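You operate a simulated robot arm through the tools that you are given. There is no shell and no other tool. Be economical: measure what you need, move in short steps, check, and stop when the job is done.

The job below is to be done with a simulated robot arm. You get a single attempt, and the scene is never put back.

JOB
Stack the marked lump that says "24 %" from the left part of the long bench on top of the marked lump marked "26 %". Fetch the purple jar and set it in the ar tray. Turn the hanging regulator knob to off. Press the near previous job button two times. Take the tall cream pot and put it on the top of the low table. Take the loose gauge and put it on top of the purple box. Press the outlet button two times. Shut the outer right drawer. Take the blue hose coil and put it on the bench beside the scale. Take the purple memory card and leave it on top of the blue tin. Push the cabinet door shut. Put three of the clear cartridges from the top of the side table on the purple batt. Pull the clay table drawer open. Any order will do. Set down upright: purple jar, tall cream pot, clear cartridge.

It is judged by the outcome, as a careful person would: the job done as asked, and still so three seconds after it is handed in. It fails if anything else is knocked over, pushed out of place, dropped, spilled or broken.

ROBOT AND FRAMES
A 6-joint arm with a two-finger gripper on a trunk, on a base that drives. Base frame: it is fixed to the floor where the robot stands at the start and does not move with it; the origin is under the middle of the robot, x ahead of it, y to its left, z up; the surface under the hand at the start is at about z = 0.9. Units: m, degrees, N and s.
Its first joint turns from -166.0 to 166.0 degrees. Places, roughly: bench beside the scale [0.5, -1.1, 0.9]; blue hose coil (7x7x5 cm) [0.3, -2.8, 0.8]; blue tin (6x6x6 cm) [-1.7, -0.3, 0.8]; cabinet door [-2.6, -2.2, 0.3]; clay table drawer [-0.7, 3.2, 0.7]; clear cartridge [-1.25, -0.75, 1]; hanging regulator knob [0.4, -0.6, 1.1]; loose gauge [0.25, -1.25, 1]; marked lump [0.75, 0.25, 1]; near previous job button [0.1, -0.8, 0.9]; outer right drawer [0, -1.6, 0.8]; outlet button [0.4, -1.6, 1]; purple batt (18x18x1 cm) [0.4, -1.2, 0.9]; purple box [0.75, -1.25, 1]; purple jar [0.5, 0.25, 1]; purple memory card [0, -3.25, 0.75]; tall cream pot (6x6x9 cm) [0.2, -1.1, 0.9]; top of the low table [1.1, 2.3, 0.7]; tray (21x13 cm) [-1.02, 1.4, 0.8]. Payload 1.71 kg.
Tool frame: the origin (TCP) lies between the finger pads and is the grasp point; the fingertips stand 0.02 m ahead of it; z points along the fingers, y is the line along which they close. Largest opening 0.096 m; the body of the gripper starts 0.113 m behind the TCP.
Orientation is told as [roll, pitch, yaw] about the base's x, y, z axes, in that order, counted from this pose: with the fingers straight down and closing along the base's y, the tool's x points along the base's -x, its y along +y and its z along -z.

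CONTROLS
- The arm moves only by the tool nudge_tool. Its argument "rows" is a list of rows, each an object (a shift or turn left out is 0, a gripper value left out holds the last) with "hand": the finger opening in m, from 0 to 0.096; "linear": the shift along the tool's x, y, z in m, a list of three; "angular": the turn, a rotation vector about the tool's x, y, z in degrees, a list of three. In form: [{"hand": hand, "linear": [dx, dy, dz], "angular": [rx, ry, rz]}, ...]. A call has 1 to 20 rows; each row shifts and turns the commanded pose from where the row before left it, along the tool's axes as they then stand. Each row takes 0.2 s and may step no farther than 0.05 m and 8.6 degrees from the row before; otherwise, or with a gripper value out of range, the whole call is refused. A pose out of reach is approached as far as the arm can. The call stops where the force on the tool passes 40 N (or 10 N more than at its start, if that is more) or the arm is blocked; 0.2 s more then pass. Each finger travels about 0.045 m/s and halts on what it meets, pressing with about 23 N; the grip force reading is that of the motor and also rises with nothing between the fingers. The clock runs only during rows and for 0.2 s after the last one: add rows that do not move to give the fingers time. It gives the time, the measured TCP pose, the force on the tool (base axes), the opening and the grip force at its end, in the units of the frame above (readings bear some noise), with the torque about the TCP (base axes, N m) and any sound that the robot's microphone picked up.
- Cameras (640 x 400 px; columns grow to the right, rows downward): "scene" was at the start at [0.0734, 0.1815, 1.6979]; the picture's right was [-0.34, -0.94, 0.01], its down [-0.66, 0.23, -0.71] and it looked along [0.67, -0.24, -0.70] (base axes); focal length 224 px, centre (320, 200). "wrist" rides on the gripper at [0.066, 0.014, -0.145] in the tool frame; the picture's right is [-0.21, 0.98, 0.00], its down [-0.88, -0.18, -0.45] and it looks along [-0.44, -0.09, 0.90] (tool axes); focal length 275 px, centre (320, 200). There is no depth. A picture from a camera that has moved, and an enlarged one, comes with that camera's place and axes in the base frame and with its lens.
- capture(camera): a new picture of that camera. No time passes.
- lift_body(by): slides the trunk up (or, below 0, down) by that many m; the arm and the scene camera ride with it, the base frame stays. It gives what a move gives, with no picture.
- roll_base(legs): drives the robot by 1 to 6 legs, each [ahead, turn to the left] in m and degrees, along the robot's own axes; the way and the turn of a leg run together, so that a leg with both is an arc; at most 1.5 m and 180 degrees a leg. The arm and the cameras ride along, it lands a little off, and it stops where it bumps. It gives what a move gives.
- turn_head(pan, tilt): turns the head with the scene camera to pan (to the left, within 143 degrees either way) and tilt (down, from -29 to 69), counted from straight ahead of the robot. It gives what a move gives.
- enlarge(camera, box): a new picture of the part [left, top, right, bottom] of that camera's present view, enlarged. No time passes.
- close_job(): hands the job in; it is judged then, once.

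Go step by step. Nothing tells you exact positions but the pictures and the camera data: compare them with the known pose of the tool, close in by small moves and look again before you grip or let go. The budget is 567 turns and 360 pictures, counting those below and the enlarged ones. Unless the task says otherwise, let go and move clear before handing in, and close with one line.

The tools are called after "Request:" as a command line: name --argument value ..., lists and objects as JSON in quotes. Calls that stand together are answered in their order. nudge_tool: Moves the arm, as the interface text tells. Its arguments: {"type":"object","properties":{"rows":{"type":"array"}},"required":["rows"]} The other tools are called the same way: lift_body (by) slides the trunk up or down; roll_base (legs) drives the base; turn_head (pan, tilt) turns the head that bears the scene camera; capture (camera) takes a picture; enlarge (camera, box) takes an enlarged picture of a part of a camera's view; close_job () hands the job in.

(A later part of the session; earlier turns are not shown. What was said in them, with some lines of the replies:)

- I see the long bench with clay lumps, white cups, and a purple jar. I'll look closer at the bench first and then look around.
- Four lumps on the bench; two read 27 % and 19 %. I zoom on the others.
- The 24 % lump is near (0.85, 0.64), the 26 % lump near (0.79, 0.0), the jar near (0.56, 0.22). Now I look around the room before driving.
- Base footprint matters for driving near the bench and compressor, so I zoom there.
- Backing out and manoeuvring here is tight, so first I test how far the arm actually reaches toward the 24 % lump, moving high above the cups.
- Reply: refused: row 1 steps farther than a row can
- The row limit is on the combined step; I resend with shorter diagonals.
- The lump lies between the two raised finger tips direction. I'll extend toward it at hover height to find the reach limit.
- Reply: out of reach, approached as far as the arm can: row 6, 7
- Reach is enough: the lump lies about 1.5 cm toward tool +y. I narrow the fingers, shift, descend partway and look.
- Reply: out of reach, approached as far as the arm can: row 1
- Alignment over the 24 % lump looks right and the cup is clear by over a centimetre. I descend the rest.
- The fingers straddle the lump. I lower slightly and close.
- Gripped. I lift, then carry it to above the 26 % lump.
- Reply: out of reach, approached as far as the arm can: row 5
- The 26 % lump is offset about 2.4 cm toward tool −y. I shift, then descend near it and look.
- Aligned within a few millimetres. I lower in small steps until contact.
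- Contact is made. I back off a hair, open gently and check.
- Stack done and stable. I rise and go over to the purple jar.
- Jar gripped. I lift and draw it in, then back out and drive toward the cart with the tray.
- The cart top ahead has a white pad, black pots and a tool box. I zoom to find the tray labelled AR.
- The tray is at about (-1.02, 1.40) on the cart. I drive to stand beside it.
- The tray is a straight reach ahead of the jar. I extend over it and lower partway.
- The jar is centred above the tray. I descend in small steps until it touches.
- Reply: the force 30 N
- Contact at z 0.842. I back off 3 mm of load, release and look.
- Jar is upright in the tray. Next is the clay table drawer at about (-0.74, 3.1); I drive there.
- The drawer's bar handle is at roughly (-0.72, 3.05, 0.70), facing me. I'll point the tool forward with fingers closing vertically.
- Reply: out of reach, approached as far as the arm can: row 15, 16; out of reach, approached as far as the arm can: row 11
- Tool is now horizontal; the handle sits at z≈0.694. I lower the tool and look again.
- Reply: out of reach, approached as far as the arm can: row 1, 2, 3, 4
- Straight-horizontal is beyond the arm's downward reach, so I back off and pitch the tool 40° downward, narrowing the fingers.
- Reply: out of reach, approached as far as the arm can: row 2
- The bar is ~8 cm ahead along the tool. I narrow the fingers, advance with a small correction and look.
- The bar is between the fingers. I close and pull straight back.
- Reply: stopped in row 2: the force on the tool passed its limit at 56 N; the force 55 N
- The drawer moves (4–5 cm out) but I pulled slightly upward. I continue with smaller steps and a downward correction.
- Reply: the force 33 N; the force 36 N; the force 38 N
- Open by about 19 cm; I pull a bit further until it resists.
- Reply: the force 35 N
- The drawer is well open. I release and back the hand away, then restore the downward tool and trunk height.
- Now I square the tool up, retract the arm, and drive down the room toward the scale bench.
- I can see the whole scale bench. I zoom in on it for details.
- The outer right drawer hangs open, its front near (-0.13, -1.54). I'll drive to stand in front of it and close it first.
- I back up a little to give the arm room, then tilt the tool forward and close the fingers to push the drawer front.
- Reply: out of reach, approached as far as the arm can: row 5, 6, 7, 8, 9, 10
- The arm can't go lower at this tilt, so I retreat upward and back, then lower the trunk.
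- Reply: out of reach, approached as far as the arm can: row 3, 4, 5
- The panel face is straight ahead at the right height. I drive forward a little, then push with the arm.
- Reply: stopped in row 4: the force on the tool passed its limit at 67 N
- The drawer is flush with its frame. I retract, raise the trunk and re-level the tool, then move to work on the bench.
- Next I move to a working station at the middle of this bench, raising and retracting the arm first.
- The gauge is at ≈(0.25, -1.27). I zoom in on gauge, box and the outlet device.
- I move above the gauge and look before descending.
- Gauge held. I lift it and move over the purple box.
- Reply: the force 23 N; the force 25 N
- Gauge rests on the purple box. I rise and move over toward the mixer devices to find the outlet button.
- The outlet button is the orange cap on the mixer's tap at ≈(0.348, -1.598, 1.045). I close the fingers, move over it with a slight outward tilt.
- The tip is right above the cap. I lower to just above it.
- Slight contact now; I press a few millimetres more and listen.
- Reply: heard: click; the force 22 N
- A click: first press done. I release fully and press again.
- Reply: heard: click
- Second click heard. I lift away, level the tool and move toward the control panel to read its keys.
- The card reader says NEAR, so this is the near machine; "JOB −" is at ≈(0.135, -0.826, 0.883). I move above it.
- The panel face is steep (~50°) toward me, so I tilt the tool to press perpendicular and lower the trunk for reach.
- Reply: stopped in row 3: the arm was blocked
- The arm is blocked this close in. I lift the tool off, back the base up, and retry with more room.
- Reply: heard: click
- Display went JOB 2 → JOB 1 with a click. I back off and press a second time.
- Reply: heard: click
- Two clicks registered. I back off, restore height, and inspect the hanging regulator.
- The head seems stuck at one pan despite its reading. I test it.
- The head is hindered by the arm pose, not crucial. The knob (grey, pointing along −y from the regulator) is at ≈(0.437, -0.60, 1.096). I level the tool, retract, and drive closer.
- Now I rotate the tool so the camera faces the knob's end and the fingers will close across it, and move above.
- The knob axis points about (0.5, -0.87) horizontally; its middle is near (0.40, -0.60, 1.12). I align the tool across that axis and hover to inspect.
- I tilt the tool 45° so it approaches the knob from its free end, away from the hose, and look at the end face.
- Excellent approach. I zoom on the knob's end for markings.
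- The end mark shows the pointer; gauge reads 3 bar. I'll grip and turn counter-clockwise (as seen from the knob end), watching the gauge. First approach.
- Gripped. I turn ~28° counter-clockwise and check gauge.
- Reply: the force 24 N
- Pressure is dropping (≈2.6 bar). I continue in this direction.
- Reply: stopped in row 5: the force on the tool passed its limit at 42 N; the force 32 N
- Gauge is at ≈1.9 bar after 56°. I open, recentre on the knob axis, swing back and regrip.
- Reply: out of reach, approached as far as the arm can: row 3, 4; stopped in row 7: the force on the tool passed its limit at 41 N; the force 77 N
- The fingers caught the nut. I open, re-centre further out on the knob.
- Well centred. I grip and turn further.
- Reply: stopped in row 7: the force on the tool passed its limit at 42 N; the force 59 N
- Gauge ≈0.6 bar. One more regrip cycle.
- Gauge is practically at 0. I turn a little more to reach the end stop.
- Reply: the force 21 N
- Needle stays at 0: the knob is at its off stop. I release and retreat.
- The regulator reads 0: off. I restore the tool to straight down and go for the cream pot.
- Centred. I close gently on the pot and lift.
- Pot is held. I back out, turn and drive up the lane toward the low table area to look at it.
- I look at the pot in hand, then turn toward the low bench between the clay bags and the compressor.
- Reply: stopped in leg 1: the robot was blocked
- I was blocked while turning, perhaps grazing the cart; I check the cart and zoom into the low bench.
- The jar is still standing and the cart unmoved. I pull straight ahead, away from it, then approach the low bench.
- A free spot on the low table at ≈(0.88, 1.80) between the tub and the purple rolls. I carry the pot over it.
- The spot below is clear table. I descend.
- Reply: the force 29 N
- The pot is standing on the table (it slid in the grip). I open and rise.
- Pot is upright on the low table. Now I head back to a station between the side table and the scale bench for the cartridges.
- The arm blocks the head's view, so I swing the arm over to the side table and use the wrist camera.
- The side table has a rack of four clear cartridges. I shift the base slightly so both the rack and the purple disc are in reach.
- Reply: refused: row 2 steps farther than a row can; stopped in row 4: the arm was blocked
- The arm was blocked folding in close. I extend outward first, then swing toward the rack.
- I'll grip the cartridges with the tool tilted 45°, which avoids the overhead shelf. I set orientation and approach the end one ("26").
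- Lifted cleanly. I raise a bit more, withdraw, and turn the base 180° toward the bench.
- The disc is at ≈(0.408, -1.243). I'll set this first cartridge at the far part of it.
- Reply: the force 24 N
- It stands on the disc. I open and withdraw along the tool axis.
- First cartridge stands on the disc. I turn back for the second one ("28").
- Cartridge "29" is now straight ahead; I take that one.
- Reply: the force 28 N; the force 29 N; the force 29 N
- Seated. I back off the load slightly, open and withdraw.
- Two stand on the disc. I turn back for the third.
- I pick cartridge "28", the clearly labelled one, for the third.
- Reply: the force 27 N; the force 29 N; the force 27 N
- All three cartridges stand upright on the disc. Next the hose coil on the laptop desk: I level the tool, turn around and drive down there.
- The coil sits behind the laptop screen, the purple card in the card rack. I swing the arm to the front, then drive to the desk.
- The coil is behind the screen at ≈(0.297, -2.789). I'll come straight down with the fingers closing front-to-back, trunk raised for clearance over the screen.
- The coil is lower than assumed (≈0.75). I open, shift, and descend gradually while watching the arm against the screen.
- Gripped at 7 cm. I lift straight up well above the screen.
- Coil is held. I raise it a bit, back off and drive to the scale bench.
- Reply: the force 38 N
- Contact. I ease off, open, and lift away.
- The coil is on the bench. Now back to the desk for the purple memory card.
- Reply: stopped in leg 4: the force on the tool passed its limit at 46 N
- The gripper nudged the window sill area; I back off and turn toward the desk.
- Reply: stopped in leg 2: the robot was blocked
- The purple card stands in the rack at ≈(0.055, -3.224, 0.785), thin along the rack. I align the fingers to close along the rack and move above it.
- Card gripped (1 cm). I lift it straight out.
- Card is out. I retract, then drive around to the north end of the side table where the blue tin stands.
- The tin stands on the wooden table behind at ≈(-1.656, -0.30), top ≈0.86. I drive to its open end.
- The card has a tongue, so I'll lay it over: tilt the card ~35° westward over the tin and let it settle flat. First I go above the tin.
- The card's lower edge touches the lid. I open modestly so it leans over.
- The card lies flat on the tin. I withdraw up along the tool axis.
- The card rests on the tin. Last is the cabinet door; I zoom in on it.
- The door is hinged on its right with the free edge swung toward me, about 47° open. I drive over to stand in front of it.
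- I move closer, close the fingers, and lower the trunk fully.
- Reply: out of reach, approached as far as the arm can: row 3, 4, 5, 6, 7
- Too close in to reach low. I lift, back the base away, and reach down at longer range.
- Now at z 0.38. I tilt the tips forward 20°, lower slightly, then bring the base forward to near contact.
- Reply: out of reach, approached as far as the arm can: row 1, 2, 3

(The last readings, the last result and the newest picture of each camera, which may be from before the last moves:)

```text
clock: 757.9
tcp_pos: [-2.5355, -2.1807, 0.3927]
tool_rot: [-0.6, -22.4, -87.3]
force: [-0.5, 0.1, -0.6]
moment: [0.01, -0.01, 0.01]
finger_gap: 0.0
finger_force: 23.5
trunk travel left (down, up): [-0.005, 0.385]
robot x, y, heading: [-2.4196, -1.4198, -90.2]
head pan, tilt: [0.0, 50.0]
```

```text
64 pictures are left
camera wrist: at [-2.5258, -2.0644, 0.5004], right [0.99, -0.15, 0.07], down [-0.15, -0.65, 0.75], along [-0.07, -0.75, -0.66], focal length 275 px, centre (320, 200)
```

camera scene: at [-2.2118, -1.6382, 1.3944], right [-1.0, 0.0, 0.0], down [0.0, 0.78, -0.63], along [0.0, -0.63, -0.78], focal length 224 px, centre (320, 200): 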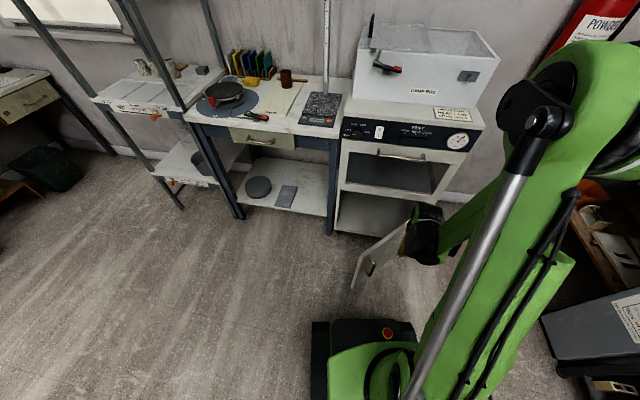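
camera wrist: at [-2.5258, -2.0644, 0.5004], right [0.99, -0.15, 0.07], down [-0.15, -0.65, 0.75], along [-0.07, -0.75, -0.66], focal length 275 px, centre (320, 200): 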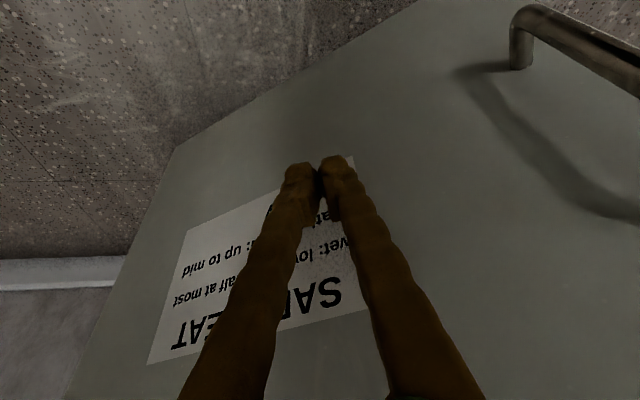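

I push by driving forward in steps.

Request:
roll_base --legs '[[0.1, 0]]'

Request:
capture --camera "scene"

```text
clock: 759.2
tcp_pos: [-2.5354, -2.2739, 0.4039]
tool_rot: [-0.7, -23.3, -87.3]
force: [0.0, 0.1, -0.3]
moment: [-0.01, -0.02, -0.02]
finger_gap: 0.0
finger_force: 22.5
trunk travel left (down, up): [-0.005, 0.385]
robot x, y, heading: [-2.422, -1.5199, -90.1]
head pan, tilt: [0.0, 50.0]
```

```text
63 pictures are left
camera scene: at [-2.2113, -1.5888, 1.3944], right [-1.0, 0.0, 0.0], down [0.0, 0.78, -0.63], along [0.0, -0.63, -0.78], focal length 224 px, centre (320, 200)
```

scene: 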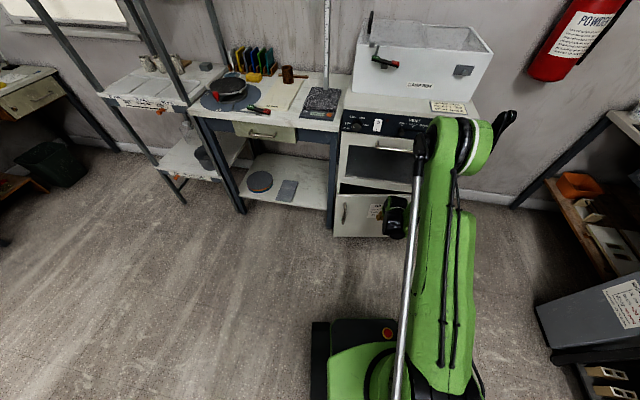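

Request:
enlarge --camera "scene" --box '[310, 130, 430, 250]'

Request:
roll_base --legs '[[0.06, 0]]'

Request:
enlarge --camera "scene" --box '[310, 130, 430, 250]'

```text
3.33 times, centred on (370, 190) of scene
camera zoom: at [-2.2113, -1.5888, 1.3944], right [-1.0, 0.0, 0.0], down [0.0, 0.78, -0.63], along [0.0, -0.63, -0.78], focal length 747 px, centre (153, 233)
```

zoom: 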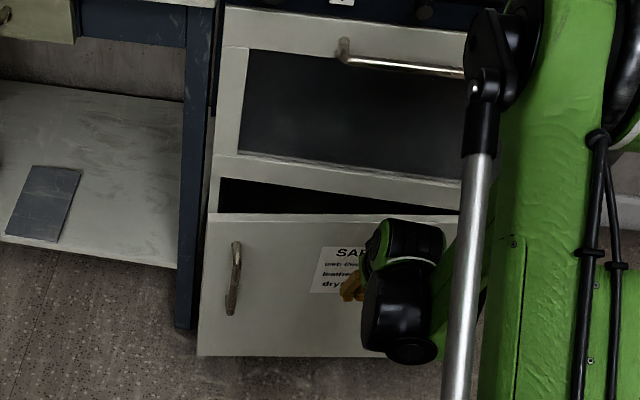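

```text
clock: 760.3
tcp_pos: [-2.536, -2.3287, 0.4136]
tool_rot: [-0.7, -24.0, -87.3]
force: [0.2, 0.1, 0.5]
moment: [-0.01, -0.03, 0.0]
finger_gap: 0.0
finger_force: 22.6
trunk travel left (down, up): [-0.005, 0.385]
robot x, y, heading: [-2.4227, -1.5791, -89.9]
head pan, tilt: [0.0, 50.0]
```

```text
3.33 times, centred on (370, 190) of scene
camera zoom: at [-2.2113, -1.6492, 1.3944], right [-1.0, 0.0, 0.0], down [0.0, 0.78, -0.63], along [0.0, -0.63, -0.78], focal length 747 px, centre (153, 233)
```

zoom: 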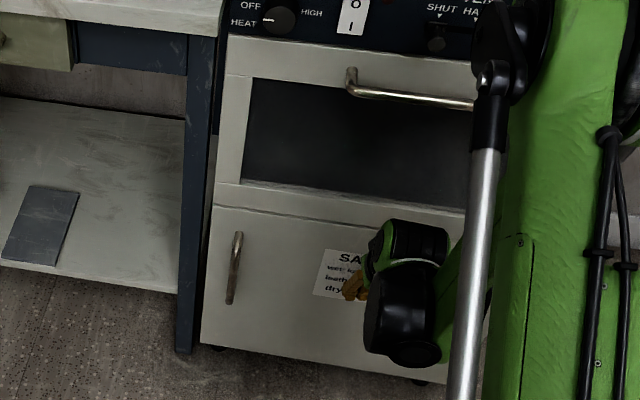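

Almost shut. One more push.

Request:
roll_base --legs '[[0.06, 0]]'

Request:
enlarge --camera "scene" --box '[310, 130, 430, 250]'

```text
clock: 761.3
tcp_pos: [-2.5368, -2.3482, 0.4468]
tool_rot: [-0.8, -25.9, -87.3]
force: [-0.2, 0.0, -0.3]
moment: [0.0, -0.01, 0.02]
finger_gap: 0.0001
finger_force: 23.1
trunk travel left (down, up): [-0.005, 0.385]
robot x, y, heading: [-2.4179, -1.6226, -90.3]
head pan, tilt: [0.0, 50.0]
stopped in leg 1: the force on the tool passed its limit at 82 N (the readings are from after the stop); the commanded pose is now the measured one
```

```text
3.33 times, centred on (370, 190) of scene
camera zoom: at [-2.2114, -1.6924, 1.3946], right [-1.0, 0.0, 0.0], down [0.0, 0.78, -0.63], along [0.0, -0.63, -0.78], focal length 747 px, centre (153, 233)
```

zoom: 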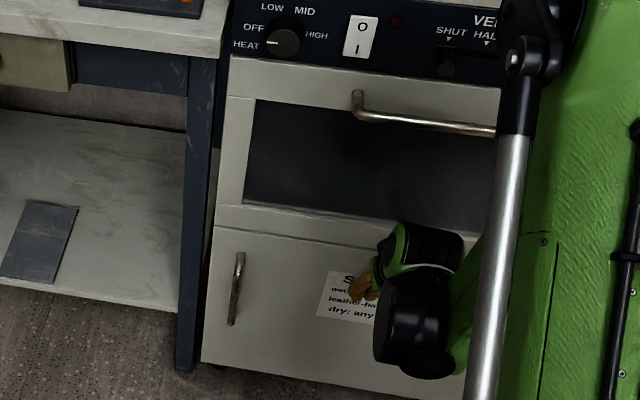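

The door hit its stop. I back away and verify.

Request:
roll_base --legs '[[-0.35, 0]]'

Request:
lift_body --by 0.3

Request:
enlarge --camera "scene" --box '[310, 110, 470, 240]'

```text
clock: 764.3
tcp_pos: [-2.5347, -1.995, 0.4449]
tool_rot: [-0.7, -25.9, -87.2]
force: [-0.6, 1.2, -0.2]
moment: [0.01, 0.0, 0.01]
finger_gap: 0.0
finger_force: 23.0
trunk travel left (down, up): [-0.005, 0.385]
robot x, y, heading: [-2.4199, -1.2718, -90.0]
head pan, tilt: [0.0, 50.0]
```

```text
clock: 767.3
tcp_pos: [-2.5346, -1.995, 0.7579]
tool_rot: [-0.9, -26.8, -87.1]
force: [0.0, 0.4, 0.2]
moment: [0.0, 0.03, -0.02]
finger_gap: 0.0002
finger_force: 22.8
trunk travel left (down, up): [-0.305, 0.085]
robot x, y, heading: [-2.4204, -1.2669, -90.3]
head pan, tilt: [0.0, 50.0]
```

```text
3.08 times, centred on (390, 175) of scene
camera zoom: at [-2.2112, -1.3424, 1.6943], right [-1.0, 0.0, 0.0], down [0.0, 0.78, -0.63], along [0.0, -0.63, -0.78], focal length 690 px, centre (105, 277)
```

zoom: 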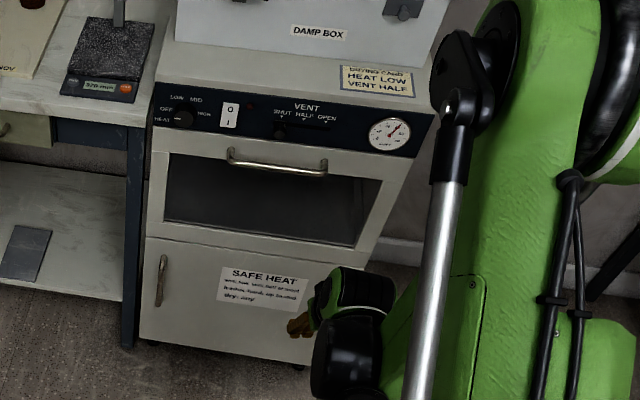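

The cabinet door is shut. I take one last look across the room at the benches before handing in.

Request:
turn_head --pan 95 --tilt 20

Request:
capture --camera "scene"

Request:
enlarge --camera "scene" --box '[220, 100, 420, 260]'

```text
clock: 769.0
tcp_pos: [-2.536, -1.9949, 0.7574]
tool_rot: [-0.9, -26.9, -87.2]
force: [0.4, -0.2, 0.2]
moment: [0.02, 0.02, 0.05]
finger_gap: 0.0
finger_force: 22.9
trunk travel left (down, up): [-0.305, 0.085]
robot x, y, heading: [-2.4261, -1.2642, -90.1]
head pan, tilt: [95.0, 20.0]
```

```text
58 pictures are left
camera scene: at [-2.1185, -1.2579, 1.7413], right [0.09, -1.0, -0.02], down [-0.34, -0.02, -0.94], along [0.94, 0.09, -0.34], focal length 224 px, centre (320, 200)
```

scene: 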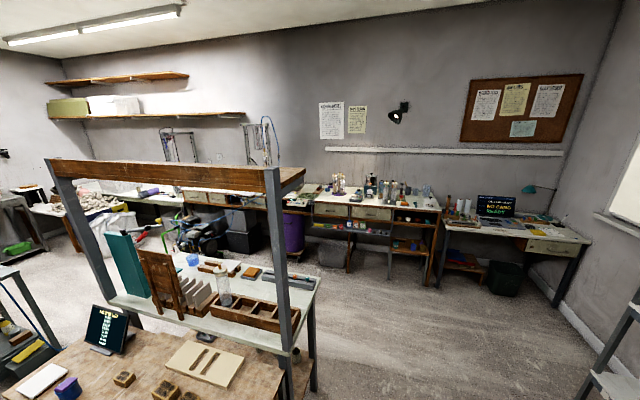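

```text
2.50 times, centred on (320, 180) of scene
camera zoom: at [-2.1185, -1.2579, 1.7413], right [0.09, -1.0, -0.02], down [-0.34, -0.02, -0.94], along [0.94, 0.09, -0.34], focal length 561 px, centre (320, 250)
```

zoom: 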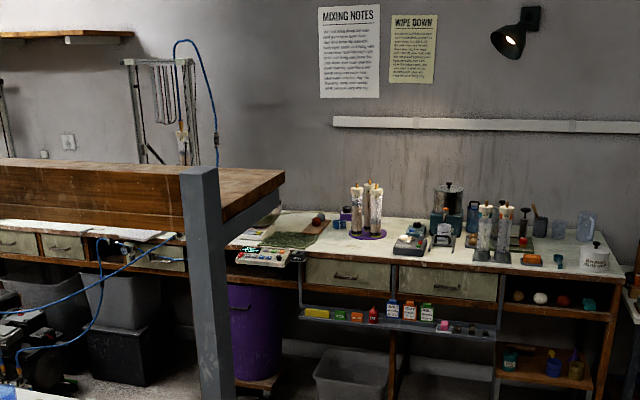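

Everything is in place: the cartridges are upright, the drawer and cabinet door are shut, and the card is on the tin. I hand the job in.

Request:
close_job

```text
The job is handed in.
```

All thirteen steps of the job are done and the job is handed in. While driving, the base bumped the cart once and the gripper touched the window area once; nothing looked moved or knocked over afterwards.
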